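You operate a simulated robot arm through the tools that you are given. There is no shell and no other tool. Be economical: measure what you need, move in short steps, check, and stop when the job is done.

You run a simulated robot arm. Do the job below in one go: nothing can be reset, and whatever is moved stays where it is left.

## Task
Take the parasol strap and leave it on the blue tile.

It is judged by the outcome, as a careful person would: the job done as asked, and still so three seconds after it is handed in. It fails if anything else is knocked over, pushed out of place, dropped, spilled or broken.

## Robot
A 6-joint arm with a two-finger parallel gripper, fixed in place. Base frame: the origin is at the foot of the arm, x ahead of it, y to its left, z up; the work surface is at about z = 0.8. Readings come in m, rad, newtons and seconds.
With the tool pointing down near the work surface it reaches from about 0.24 to 0.64 m from the base axis. Its first joint turns from -1.152 to 1.152 rad. Payload 2.7 kg.
Tool frame: the origin (TCP) lies between the finger pads and is the grasp point; the fingertips stand 0.023 m ahead of it; z points along the fingers, y is the line along which they close. The gripper opens to 0.094 m. The fingers are 0.038 m wide and 0.01 m thick; the gripper's body (0.054 by 0.096 m) begins 0.039 m behind the TCP.
Orientation is told as [roll, pitch, yaw] about the base's x, y, z axes, in that order, counted from this pose: with the fingers straight down and closing along the base's y, the tool's x points along the base's -x, its y along +y and its z along -z.

## Interface
- The arm moves only by the tool jog_arm. Its argument "increments" is a list of rows, each a list of 3 entries, a list of its own where there are three numbers: the shift along the base's x, y, z in units of 30 mm (1.0 is 30 mm), then the turn, a rotation vector about the base's x, y, z in units of 5 degrees (1.0 is 5 degrees), then the opening, from 0 (shut) to 1 (fully open). In form: [[[dx, dy, dz], [ax, ay, az], fingers], ...]. A call has 1 to 20 rows; each row shifts and turns the commanded pose from where the row before left it. A call with a number of a shift or a turn outside -1 to 1 is refused whole. Rows are played at 5 a second. More than 0.05 m and 0.15 rad between two rows, or a gripper value outside its range, and nothing of the call is played. A pose out of reach is approached as far as the arm can. The call stops where the force on the tool passes 40 N (or 10 N more than at its start, if that is more) or the arm is blocked; 0.2 s more then pass. The fingers move at their own pace (about 0.045 m/s each) and stop on an object; they squeeze with about 22 N. The grip force told is the motor's: it shows also when the fingers shut on nothing. Time passes only in rows, and 0.2 s behind the last, so rows that do not move let the fingers close. It gives the time, the measured TCP pose, the force on the tool (base axes), the opening and the grip force at its end, in the units of the frame above (readings bear some noise).
- Cameras (640 x 400 px; columns grow to the right, rows downward): "scene" is fixed at [0.0567, -0.4171, 1.4103]; the picture's right is [0.92, -0.39, 0.00], its down [-0.20, -0.46, -0.86] and it looks along [0.34, 0.80, -0.50] (base axes); focal length 330 px, centre (320, 200). "wrist" rides on the gripper at [-0.039, 0, -0.044] in the tool frame; the picture's right is [0.00, -1.00, 0.00], its down [0.97, 0.00, -0.24] and it looks along [0.24, 0.00, 0.97] (tool axes); focal length 218 px, centre (320, 200). There is no depth. A picture from a camera that has moved, and an enlarged one, comes with that camera's place and axes in the base frame and with its lens.
- get_image(camera): a new picture of that camera. No time passes.
- inspect(camera, box): a new picture of the part [left, top, right, bottom] of that camera's present view, enlarged. No time passes.
- hand_in(): hands the job in; it is judged then, once.

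Work in short steps. Places have to be worked out from the pictures, the camera data and where the tool is seen: move nearer, look again, correct. Check each grasp and each placing, and mend what went wrong. You have 90 turns and 46 pictures in all, those below and enlarged ones among them. Open the gripper and draw the arm clear of the work before you hand the job in, unless the task says otherwise; then end with one line.

The tools are called after "Call:" by a JSON object that holds its "method" and its "body". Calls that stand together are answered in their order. jog_arm: Moves the arm, as the interface text tells. Its arguments: {"type":"object","properties":{"increments":{"type":"array","items":{"type":"array"}}},"required":["increments"]} The other tools are called the same way: get_image (camera) takes a picture; inspect (camera, box) takes an enlarged picture of a part of a camera's view; hand_in () hands the job in.

At the start:

```text
time_s: 0.0
eef_pos: [0.2687, 0.2838, 1.0265]
tool_rot: [0.0, 0.0, 0.0]
ft_force: [0.1, -0.4, -0.2]
opening: 0.0939
gripper_force: 0.2
```

scene: 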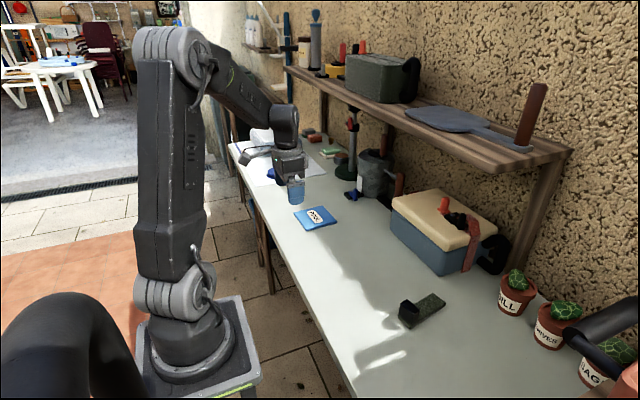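
wrist: 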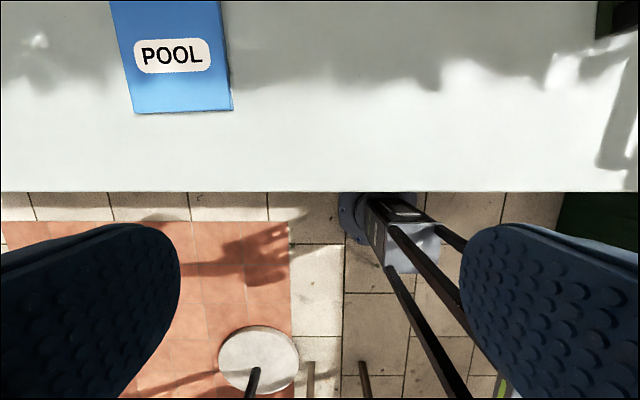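

The scene shows a blue tile labelled POOL and several candidates for the strap; I enlarge the relevant regions first.

Call:
{"method": "inspect", "body": {"camera": "scene", "box": [380, 180, 540, 340]}}

Call:
{"method": "inspect", "body": {"camera": "scene", "box": [220, 90, 420, 240]}}

```text
2.50 times, centred on (460, 260) of scene
camera zoom: at [0.0567, -0.4171, 1.4103], right [0.92, -0.39, 0.0], down [-0.2, -0.46, -0.86], along [0.34, 0.8, -0.5], focal length 826 px, centre (-30, 50)
```

zoom: 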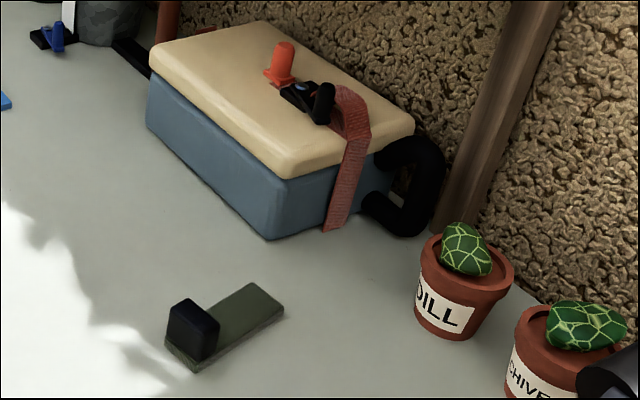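

```text
2.67 times, centred on (320, 165) of scene
camera zoom: at [0.0567, -0.4171, 1.4103], right [0.92, -0.39, 0.0], down [-0.2, -0.46, -0.86], along [0.34, 0.8, -0.5], focal length 881 px, centre (320, 293)
```

zoom: 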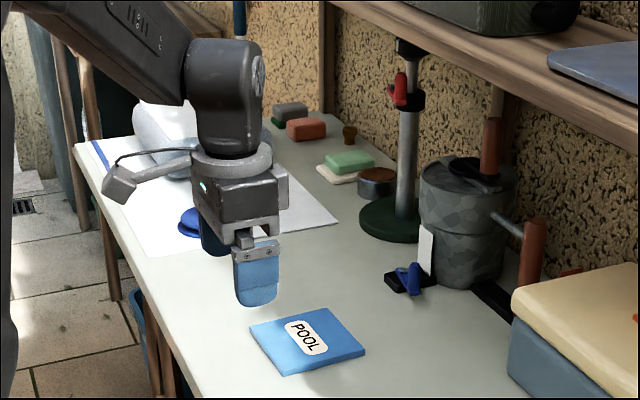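

The tile sits about (0.41, 0.46). Candidates are the green strip with a black block near (0.49, 0.0), and the red webbing on the cooler. I move the wrist camera over the green item to see both.

Call:
{"method": "jog_arm", "body": {"increments": [[[0.6, -1, 0.2], [0, 0, 0], 1], [[0.6, -1, 0.2], [0, 0, 0], 1], [[0.6, -1, 0.2], [0, 0, 0], 1], [[0.6, -1, 0.2], [0, 0, 0], 1], [[0.6, -1, 0.2], [0, 0, 0], 1], [[0.6, -1, 0], [0, 0, 0], 1], [[0.6, -1, 0], [0, 0, 0], 1], [[0.6, -1, 0], [0, 0, 0], 1], [[0.6, -0.5, 0], [0, 0, 0], 1], [[0.6, 0, 0], [0, 0, 0], 1], [[0.2, 0, 0], [0, 0, 0], 1]]}}

Call:
{"method": "get_image", "body": {"camera": "wrist"}}

Call:
{"method": "get_image", "body": {"camera": "scene"}}

```text
time_s: 2.4
eef_pos: [0.4533, 0.0294, 1.0563]
tool_rot: [0.0, 0.0, 0.001]
ft_force: [0.6, 0.1, 0.3]
opening: 0.0941
gripper_force: 0.0
```

```text
41 pictures are left
camera wrist: at [0.493, 0.0295, 1.1016], right [0.0, -1.0, 0.0], down [-0.97, 0.0, 0.24], along [-0.24, 0.0, -0.97], focal length 218 px, centre (320, 200)
```

wrist: 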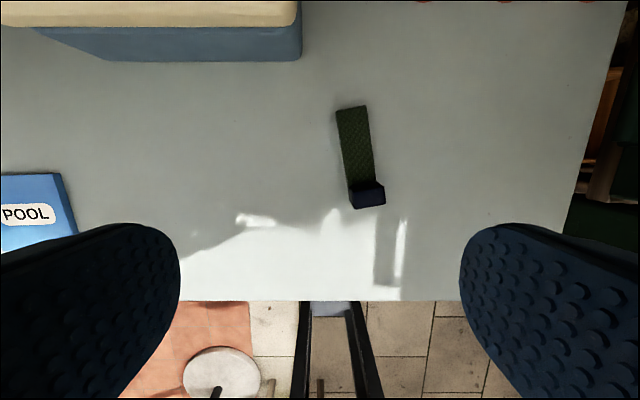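

```text
40 pictures are left
```

scene: 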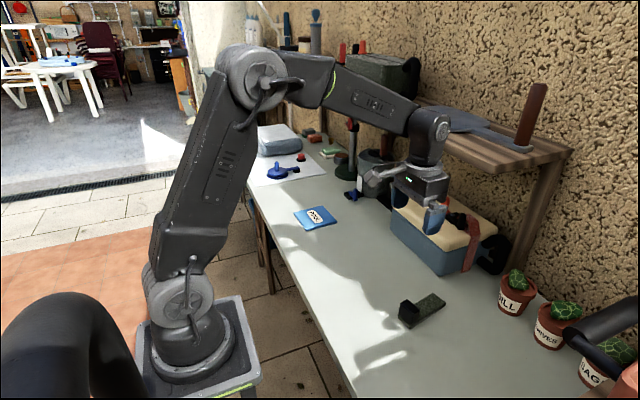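

The green strip is well in view; enlarge it, and look at the cooler strap as seen from the scene camera too.

Call:
{"method": "inspect", "body": {"camera": "wrist", "box": [300, 90, 420, 220]}}

Call:
{"method": "inspect", "body": {"camera": "scene", "box": [390, 285, 460, 335]}}

Call:
{"method": "inspect", "body": {"camera": "scene", "box": [225, 110, 405, 220]}}

Call:
{"method": "inspect", "body": {"camera": "scene", "box": [430, 185, 530, 285]}}

```text
3.08 times, centred on (360, 155) of wrist
camera zoom: at [0.493, 0.0295, 1.1016], right [0.0, -1.0, 0.0], down [-0.97, 0.0, 0.24], along [-0.24, 0.0, -0.97], focal length 672 px, centre (197, 338)
```

zoom: 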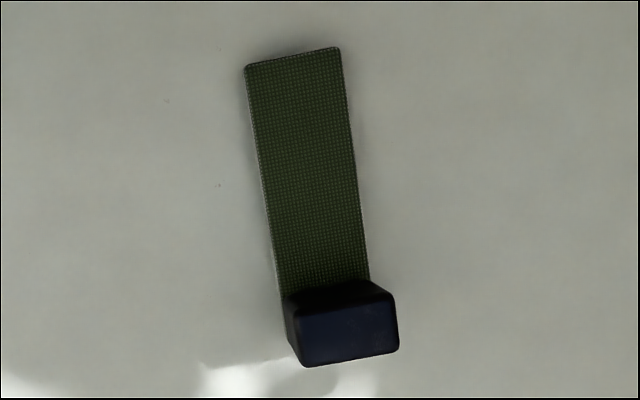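

```text
8.00 times, centred on (425, 310) of scene
camera zoom: at [0.0567, -0.4171, 1.4103], right [0.92, -0.39, 0.0], down [-0.2, -0.46, -0.86], along [0.34, 0.8, -0.5], focal length 2642 px, centre (-520, -680)
```

zoom: 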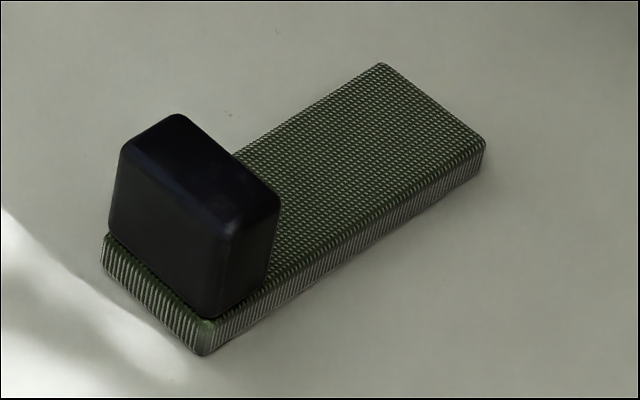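

```text
3.56 times, centred on (315, 165) of scene
camera zoom: at [0.0567, -0.4171, 1.4103], right [0.92, -0.39, 0.0], down [-0.2, -0.46, -0.86], along [0.34, 0.8, -0.5], focal length 1174 px, centre (338, 324)
```

zoom: 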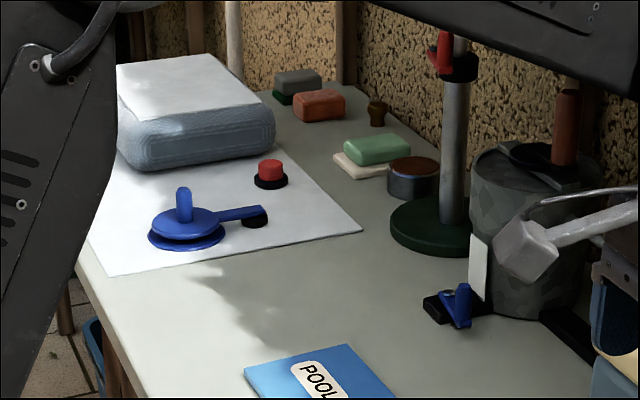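

```text
4.00 times, centred on (480, 235) of scene
camera zoom: at [0.0567, -0.4171, 1.4103], right [0.92, -0.39, 0.0], down [-0.2, -0.46, -0.86], along [0.34, 0.8, -0.5], focal length 1321 px, centre (-320, 60)
```

zoom: 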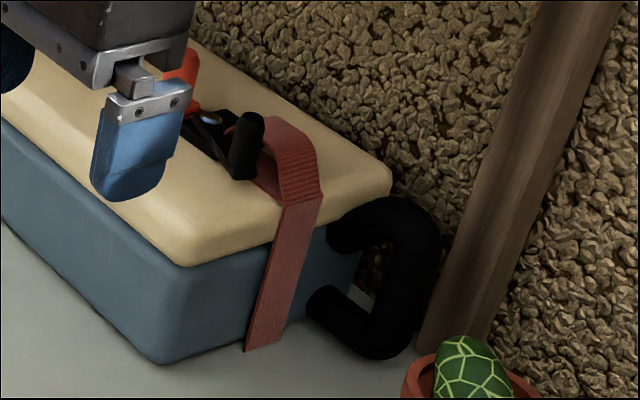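

The loose green woven webbing with a dark buckle is the strap (the red one is belted on the cooler and out of reach). Its axis is yawed about 10°, about 0.038 wide and 0.12 long, from (0.425,-0.028) to (0.54,-0.008). I go above (0.462,-0.021) and turn.

Call:
{"method": "jog_arm", "body": {"increments": [[[0.1, -0.5, -0.5], [0, 0, 0.5], 1], [[0.1, -0.5, -0.9], [0, 0, 0.5], 1], [[0.1, -0.4, -0.9], [0, 0, 0.5], 1], [[0, -0.28, -0.9], [0, 0, 0.5], 1], [[0, 0, -0.8], [0, 0, 0], 1], [[0, 0, -0.6], [0, 0, 0], 1], [[0, 0, 0], [0, 0, 0], 1]]}}

Call:
{"method": "get_image", "body": {"camera": "wrist"}}

Call:
{"method": "inspect", "body": {"camera": "scene", "box": [360, 230, 500, 340]}}

```text
time_s: 4.0
eef_pos: [0.4633, -0.0213, 0.9181]
tool_rot: [-0.001, 0.0, 0.174]
ft_force: [-0.2, -0.4, -0.4]
opening: 0.0944
gripper_force: 0.0
```

```text
35 pictures are left
camera wrist: at [0.5016, -0.0149, 0.9637], right [0.17, -0.98, 0.0], down [-0.96, -0.17, 0.24], along [-0.24, -0.04, -0.97], focal length 218 px, centre (320, 200)
```

wrist: 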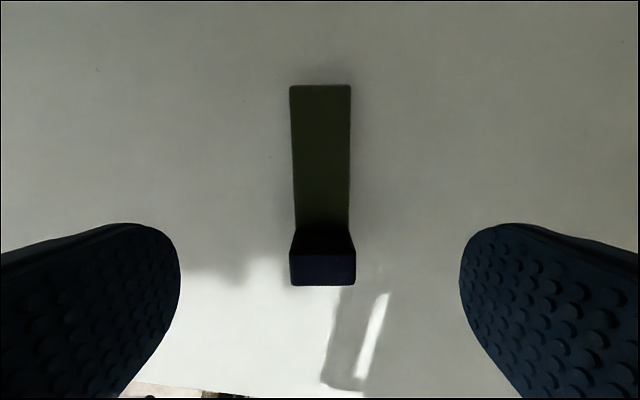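

```text
3.64 times, centred on (430, 285) of scene
camera zoom: at [0.0567, -0.4171, 1.4103], right [0.92, -0.39, 0.0], down [-0.2, -0.46, -0.86], along [0.34, 0.8, -0.5], focal length 1201 px, centre (-80, -109)
```

zoom: 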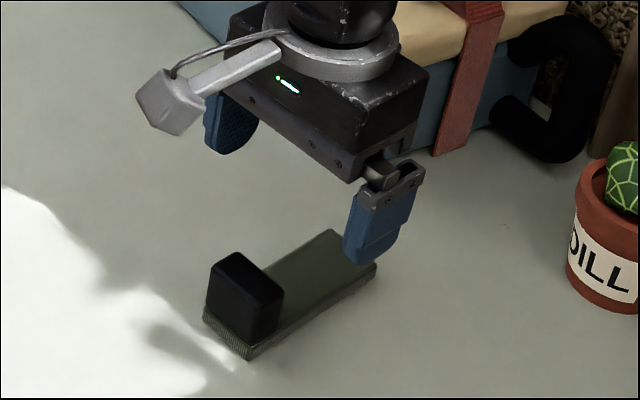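

Centred and aligned: the strip lies between the fingers with the buckle just behind. Descend to TCP z≈0.827 and close.

Call:
{"method": "jog_arm", "body": {"increments": [[[0, 0, -0.7], [0, 0, 0], 1], [[0, 0, -0.7], [0, 0, 0], 1], [[0, 0, -0.6], [0, 0, 0], 1], [[0, 0, -0.5], [0, 0, 0], 1], [[0, 0, -0.3], [0, 0, 0], 1], [[0, 0, -0.2], [0, 0, 0], 1], [[0, 0, 0], [0, 0, 0], 1]]}}

Call:
{"method": "get_image", "body": {"camera": "wrist"}}

```text
time_s: 5.6
eef_pos: [0.4646, -0.022, 0.8305]
tool_rot: [-0.001, 0.0, 0.174]
ft_force: [-0.3, -0.6, 0.7]
opening: 0.0939
gripper_force: 0.0
```

```text
33 pictures are left
camera wrist: at [0.5021, -0.0145, 0.8736], right [0.17, -0.98, 0.0], down [-0.96, -0.17, 0.24], along [-0.24, -0.04, -0.97], focal length 218 px, centre (320, 200)
```

wrist: 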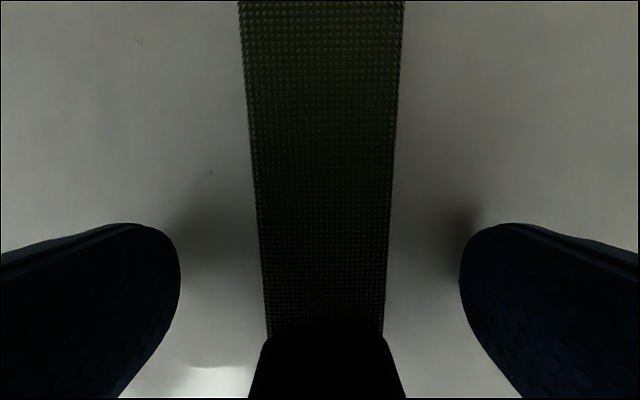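

The fingers straddle the strip. I lower another 3 mm and close.

Call:
{"method": "jog_arm", "body": {"increments": [[[0, 0, -0.1], [0, 0, 0], 1], [[0, 0, 0], [0, 0, 0], 0], [[0, 0, 0], [0, 0, 0], 0], [[0, 0, 0], [0, 0, 0], 0], [[0, 0, 0], [0, 0, 0], 0], [[0, 0, 0], [0, 0, 0], 0], [[0, 0, 0], [0, 0, 0], 0]]}}

```text
time_s: 7.2
eef_pos: [0.4634, -0.022, 0.8264]
tool_rot: [0.0, 0.0, 0.175]
ft_force: [-0.7, -0.2, 0.5]
opening: 0.0398
gripper_force: 21.8
```

Gripped at 0.040 m opening with 22 N. Lift a little and check.

Call:
{"method": "jog_arm", "body": {"increments": [[[0, 0, 0.3], [0, 0, 0], 0], [[0, 0, 0.5], [0, 0, 0], 0], [[0, 0, 0.6], [0, 0, 0], 0], [[0, 0, 0.6], [0, 0, 0], 0], [[0, 0, 0], [0, 0, 0], 0]]}}

Call:
{"method": "inspect", "body": {"camera": "scene", "box": [360, 230, 500, 340]}}

Call:
{"method": "get_image", "body": {"camera": "wrist"}}

```text
time_s: 8.4
eef_pos: [0.4628, -0.0221, 0.8866]
tool_rot: [0.0, 0.002, 0.175]
ft_force: [0.1, 0.6, -0.2]
opening: 0.0398
gripper_force: 22.2
```

```text
3.64 times, centred on (430, 285) of scene
camera zoom: at [0.0567, -0.4171, 1.4103], right [0.92, -0.39, 0.0], down [-0.2, -0.46, -0.86], along [0.34, 0.8, -0.5], focal length 1201 px, centre (-80, -109)
```

zoom: 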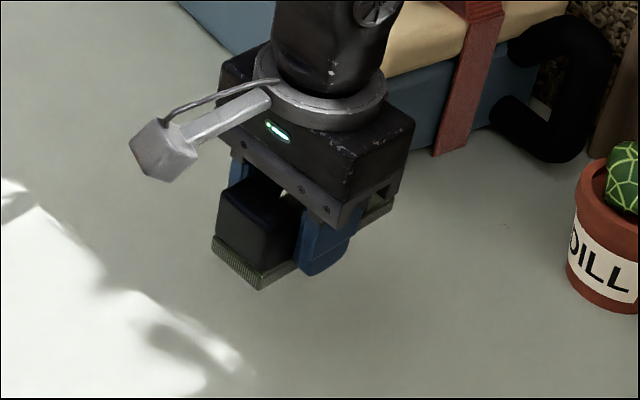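

```text
31 pictures are left
camera wrist: at [0.501, -0.0149, 0.9308], right [0.17, -0.98, 0.0], down [-0.96, -0.17, 0.24], along [-0.24, -0.04, -0.97], focal length 218 px, centre (320, 200)
```

wrist: 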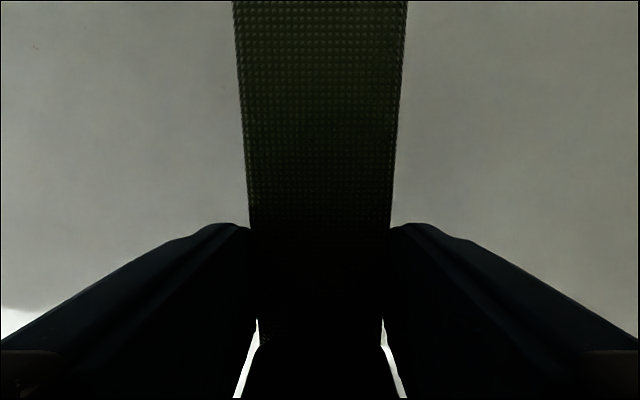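

Held firmly and level. The tile measures about 0.11 m square centred at (0.408, 0.448), so a 45° diagonal lay fits best; TCP target (0.392, 0.432), yaw ~45°, as the strap's middle is ~22 mm ahead of the TCP. I raise and traverse.

Call:
{"method": "jog_arm", "body": {"increments": [[[0, 0, 0.7], [0, 0, 0], 0], [[0, 0, 0.7], [0, 0, 0], 0], [[0, 0, 0.6], [0, 0, 0], 0], [[-0.15, 0.94, 0], [0, 0, 0.45], 0], [[-0.15, 0.94, 0], [0, 0, 0.45], 0], [[-0.15, 0.94, 0], [0, 0, 0.45], 0], [[-0.15, 0.94, 0], [0, 0, 0.45], 0], [[-0.15, 0.94, 0], [0, 0, 0.45], 0], [[-0.15, 0.94, 0], [0, 0, 0.45], 0], [[-0.15, 0.94, 0], [0, 0, 0.45], 0], [[-0.15, 0.94, 0], [0, 0, 0.45], 0], [[-0.15, 0.94, 0], [0, 0, 0.45], 0], [[-0.15, 0.94, 0], [0, 0, 0.45], 0], [[-0.15, 0.94, 0], [0, 0, 0.45], 0], [[-0.15, 0.94, 0], [0, 0, 0.45], 0], [[-0.15, 0.94, 0], [0, 0, 0.45], 0], [[-0.15, 0.94, 0], [0, 0, 0.45], 0], [[-0.15, 0.94, 0], [0, 0, 0.45], 0], [[-0.15, 0.94, 0], [0, 0, 0.25], 0]]}}

Call:
{"method": "get_image", "body": {"camera": "wrist"}}

Call:
{"method": "inspect", "body": {"camera": "scene", "box": [250, 130, 390, 240]}}

```text
time_s: 12.4
eef_pos: [0.3917, 0.4306, 0.9468]
tool_rot: [0.0, -0.001, 0.786]
ft_force: [0.6, 0.1, -0.9]
opening: 0.0399
gripper_force: 22.1
```

```text
30 pictures are left
camera wrist: at [0.4184, 0.4582, 0.9905], right [0.71, -0.71, 0.0], down [-0.69, -0.69, 0.24], along [-0.17, -0.17, -0.97], focal length 218 px, centre (320, 200)
```

wrist: 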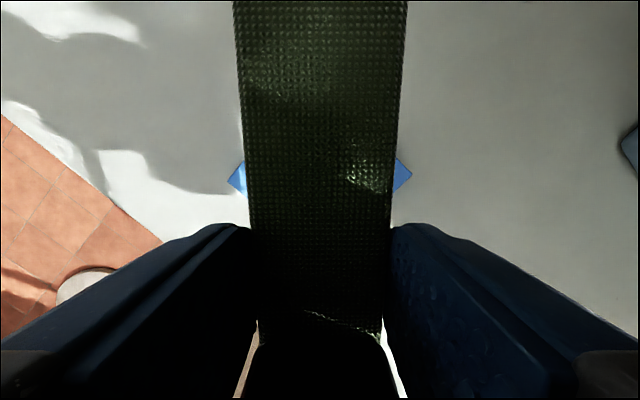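

```text
3.64 times, centred on (320, 185) of scene
camera zoom: at [0.0567, -0.4171, 1.4103], right [0.92, -0.39, 0.0], down [-0.2, -0.46, -0.86], along [0.34, 0.8, -0.5], focal length 1201 px, centre (320, 254)
```

zoom: 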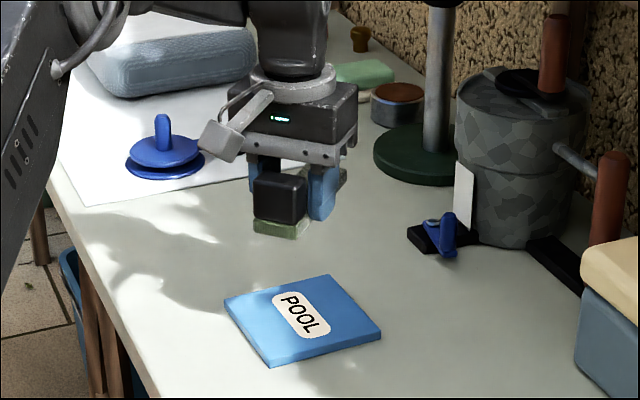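

Laterally centred (tile corners symmetric in the wrist view), and tile centre is ~17 mm ahead of the TCP, matching the strap's middle. Lower to just above the tile.

Call:
{"method": "jog_arm", "body": {"increments": [[[0, 0, -0.7], [0, 0, 0], 0], [[0, 0, -0.7], [0, 0, 0], 0], [[0, 0, -0.7], [0, 0, 0], 0], [[0, 0, -0.6], [0, 0, 0], 0], [[0, 0, -0.4], [0, 0, 0], 0], [[0, 0, 0], [0, 0, 0], 0]]}}

Call:
{"method": "inspect", "body": {"camera": "scene", "box": [250, 150, 390, 260]}}

```text
time_s: 13.8
eef_pos: [0.3914, 0.4286, 0.8529]
tool_rot: [0.0, 0.0, 0.785]
ft_force: [-0.1, 0.1, -1.3]
opening: 0.0395
gripper_force: 22.2
```

```text
3.64 times, centred on (320, 205) of scene
camera zoom: at [0.0567, -0.4171, 1.4103], right [0.92, -0.39, 0.0], down [-0.2, -0.46, -0.86], along [0.34, 0.8, -0.5], focal length 1201 px, centre (320, 182)
```

zoom: 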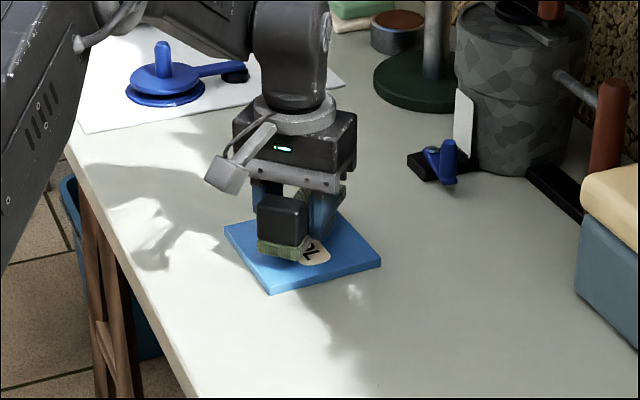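

Well placed over the tile, ~1 cm to go. I lower in small steps, watching the force.

Call:
{"method": "jog_arm", "body": {"increments": [[[0, 0, -0.15], [0, 0, 0], 0], [[0, 0, -0.15], [0, 0, 0], 0], [[0, 0, -0.08], [0, 0, 0], 0], [[0, 0, 0], [0, 0, 0], 0]]}}

```text
time_s: 14.8
eef_pos: [0.3912, 0.4288, 0.8422]
tool_rot: [0.001, 0.001, 0.785]
ft_force: [0.4, -0.7, -0.5]
opening: 0.0398
gripper_force: 22.4
```

No contact yet at z=0.842; continue 1–2 mm at a time.

Call:
{"method": "jog_arm", "body": {"increments": [[[0, 0, -0.06], [0, 0, 0], 0], [[0, 0, -0.04], [0, 0, 0], 0], [[0, 0, 0], [0, 0, 0], 0]]}}

```text
time_s: 15.6
eef_pos: [0.3921, 0.4286, 0.8369]
tool_rot: [0.0, 0.0, 0.785]
ft_force: [0.5, 0.4, -0.7]
opening: 0.0397
gripper_force: 22.2
```

Still free at 0.838 or so; continue down carefully.

Call:
{"method": "jog_arm", "body": {"increments": [[[0, 0, -0.05], [0, 0, 0], 0], [[0, 0, 0], [0, 0, 0], 0]]}}

Call:
{"method": "inspect", "body": {"camera": "scene", "box": [280, 190, 350, 240]}}

```text
time_s: 16.2
eef_pos: [0.3911, 0.429, 0.8363]
tool_rot: [0.001, 0.002, 0.786]
ft_force: [-0.9, -0.4, -0.9]
opening: 0.04
gripper_force: 21.8
```

```text
8.00 times, centred on (315, 215) of scene
camera zoom: at [0.0567, -0.4171, 1.4103], right [0.92, -0.39, 0.0], down [-0.2, -0.46, -0.86], along [0.34, 0.8, -0.5], focal length 2642 px, centre (360, 80)
```

zoom: 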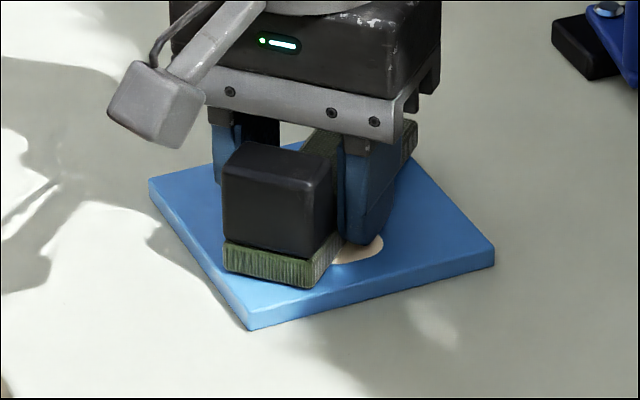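

Very close now; a couple more 1.2 mm steps to feel contact.

Call:
{"method": "jog_arm", "body": {"increments": [[[0, 0, -0.04], [0, 0, 0], 0], [[0, 0, -0.02], [0, 0, 0], 0], [[0, 0, 0], [0, 0, 0], 0]]}}

```text
time_s: 17.0
eef_pos: [0.3912, 0.4284, 0.8359]
tool_rot: [-0.001, -0.001, 0.785]
ft_force: [-1.5, -1.4, 7.5]
opening: 0.0397
gripper_force: 21.6
```

Contact at 7.5 N: the strap is resting on the tile. Open the fingers, then rise.

Call:
{"method": "jog_arm", "body": {"increments": [[[0, 0, 0.02], [0, 0, 0], 0.6], [[0, 0, 0], [0, 0, 0], 0.8], [[0, 0, 0], [0, 0, 0], 1], [[0, 0, 0], [0, 0, 0], 1], [[0, 0, 0], [0, 0, 0], 1], [[0, 0, 0.4], [0, 0, 0], 1], [[0, 0, 0.7], [0, 0, 0], 1], [[0, 0, 0.9], [0, 0, 0], 1], [[0, 0, 0.9], [0, 0, 0], 1], [[0, 0, 0.9], [0, 0, 0], 1], [[0, 0, 0], [0, 0, 0], 1]]}}

Call:
{"method": "get_image", "body": {"camera": "wrist"}}

Call:
{"method": "inspect", "body": {"camera": "scene", "box": [250, 150, 390, 260]}}

```text
time_s: 19.4
eef_pos: [0.3922, 0.4283, 0.9501]
tool_rot: [0.0, -0.002, 0.784]
ft_force: [-0.6, -0.2, -0.4]
opening: 0.0942
gripper_force: 0.1
```

```text
26 pictures are left
camera wrist: at [0.4184, 0.4565, 0.995], right [0.71, -0.71, 0.0], down [-0.69, -0.69, 0.24], along [-0.17, -0.17, -0.97], focal length 218 px, centre (320, 200)
```

wrist: 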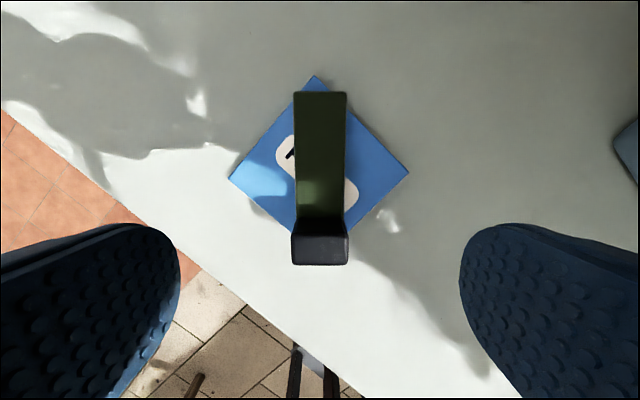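

```text
3.64 times, centred on (320, 205) of scene
camera zoom: at [0.0567, -0.4171, 1.4103], right [0.92, -0.39, 0.0], down [-0.2, -0.46, -0.86], along [0.34, 0.8, -0.5], focal length 1201 px, centre (320, 182)
```

zoom: 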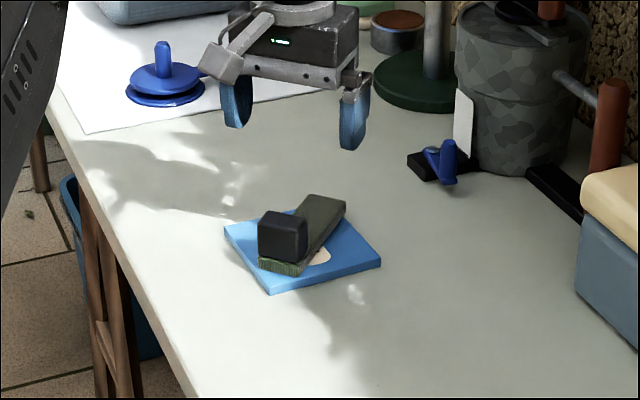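

The strap lies flat and centred on the tile, nothing else moved. I draw the arm up and back a bit more.

Call:
{"method": "jog_arm", "body": {"increments": [[[0, 0, 0.9], [0, 0, 0], 1], [[0, 0, 0.9], [0, 0, 0], 1], [[-0.6, -0.9, 0.3], [0, 0, 0], 1], [[-0.6, -0.9, 0], [0, 0, 0], 1], [[-0.6, -0.9, 0], [0, 0, 0], 1], [[-0.6, -0.9, 0], [0, 0, 0], 1], [[0, 0, 0], [0, 0, 0], 1]]}}

Call:
{"method": "get_image", "body": {"camera": "scene"}}

```text
time_s: 21.0
eef_pos: [0.319, 0.3205, 1.0135]
tool_rot: [-0.001, 0.0, 0.785]
ft_force: [-0.7, -0.2, -0.9]
opening: 0.0941
gripper_force: 0.0
```

```text
24 pictures are left
```

scene: 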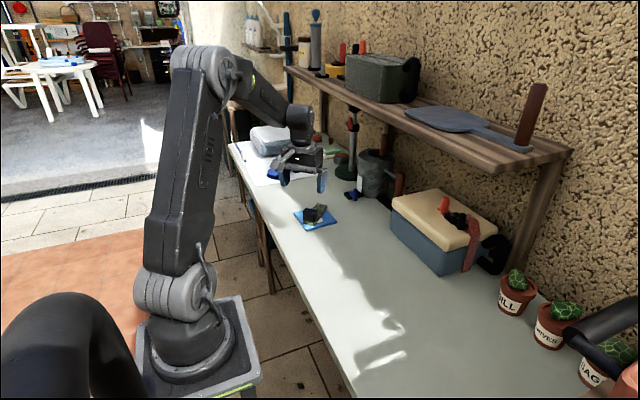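

The strap rests on the tile and the arm is clear; hand in.

Call:
{"method": "hand_in", "body": {}}

```text
The job is handed in.
```

I put the green webbing strap with the dark buckle on the blue POOL tile. It lies flat and centred; nothing else was moved, and the arm is clear with the gripper open. Nothing was labelled "parasol strap", so I chose it as the only loose strap within reach; the red one belted on the cooler was too far.
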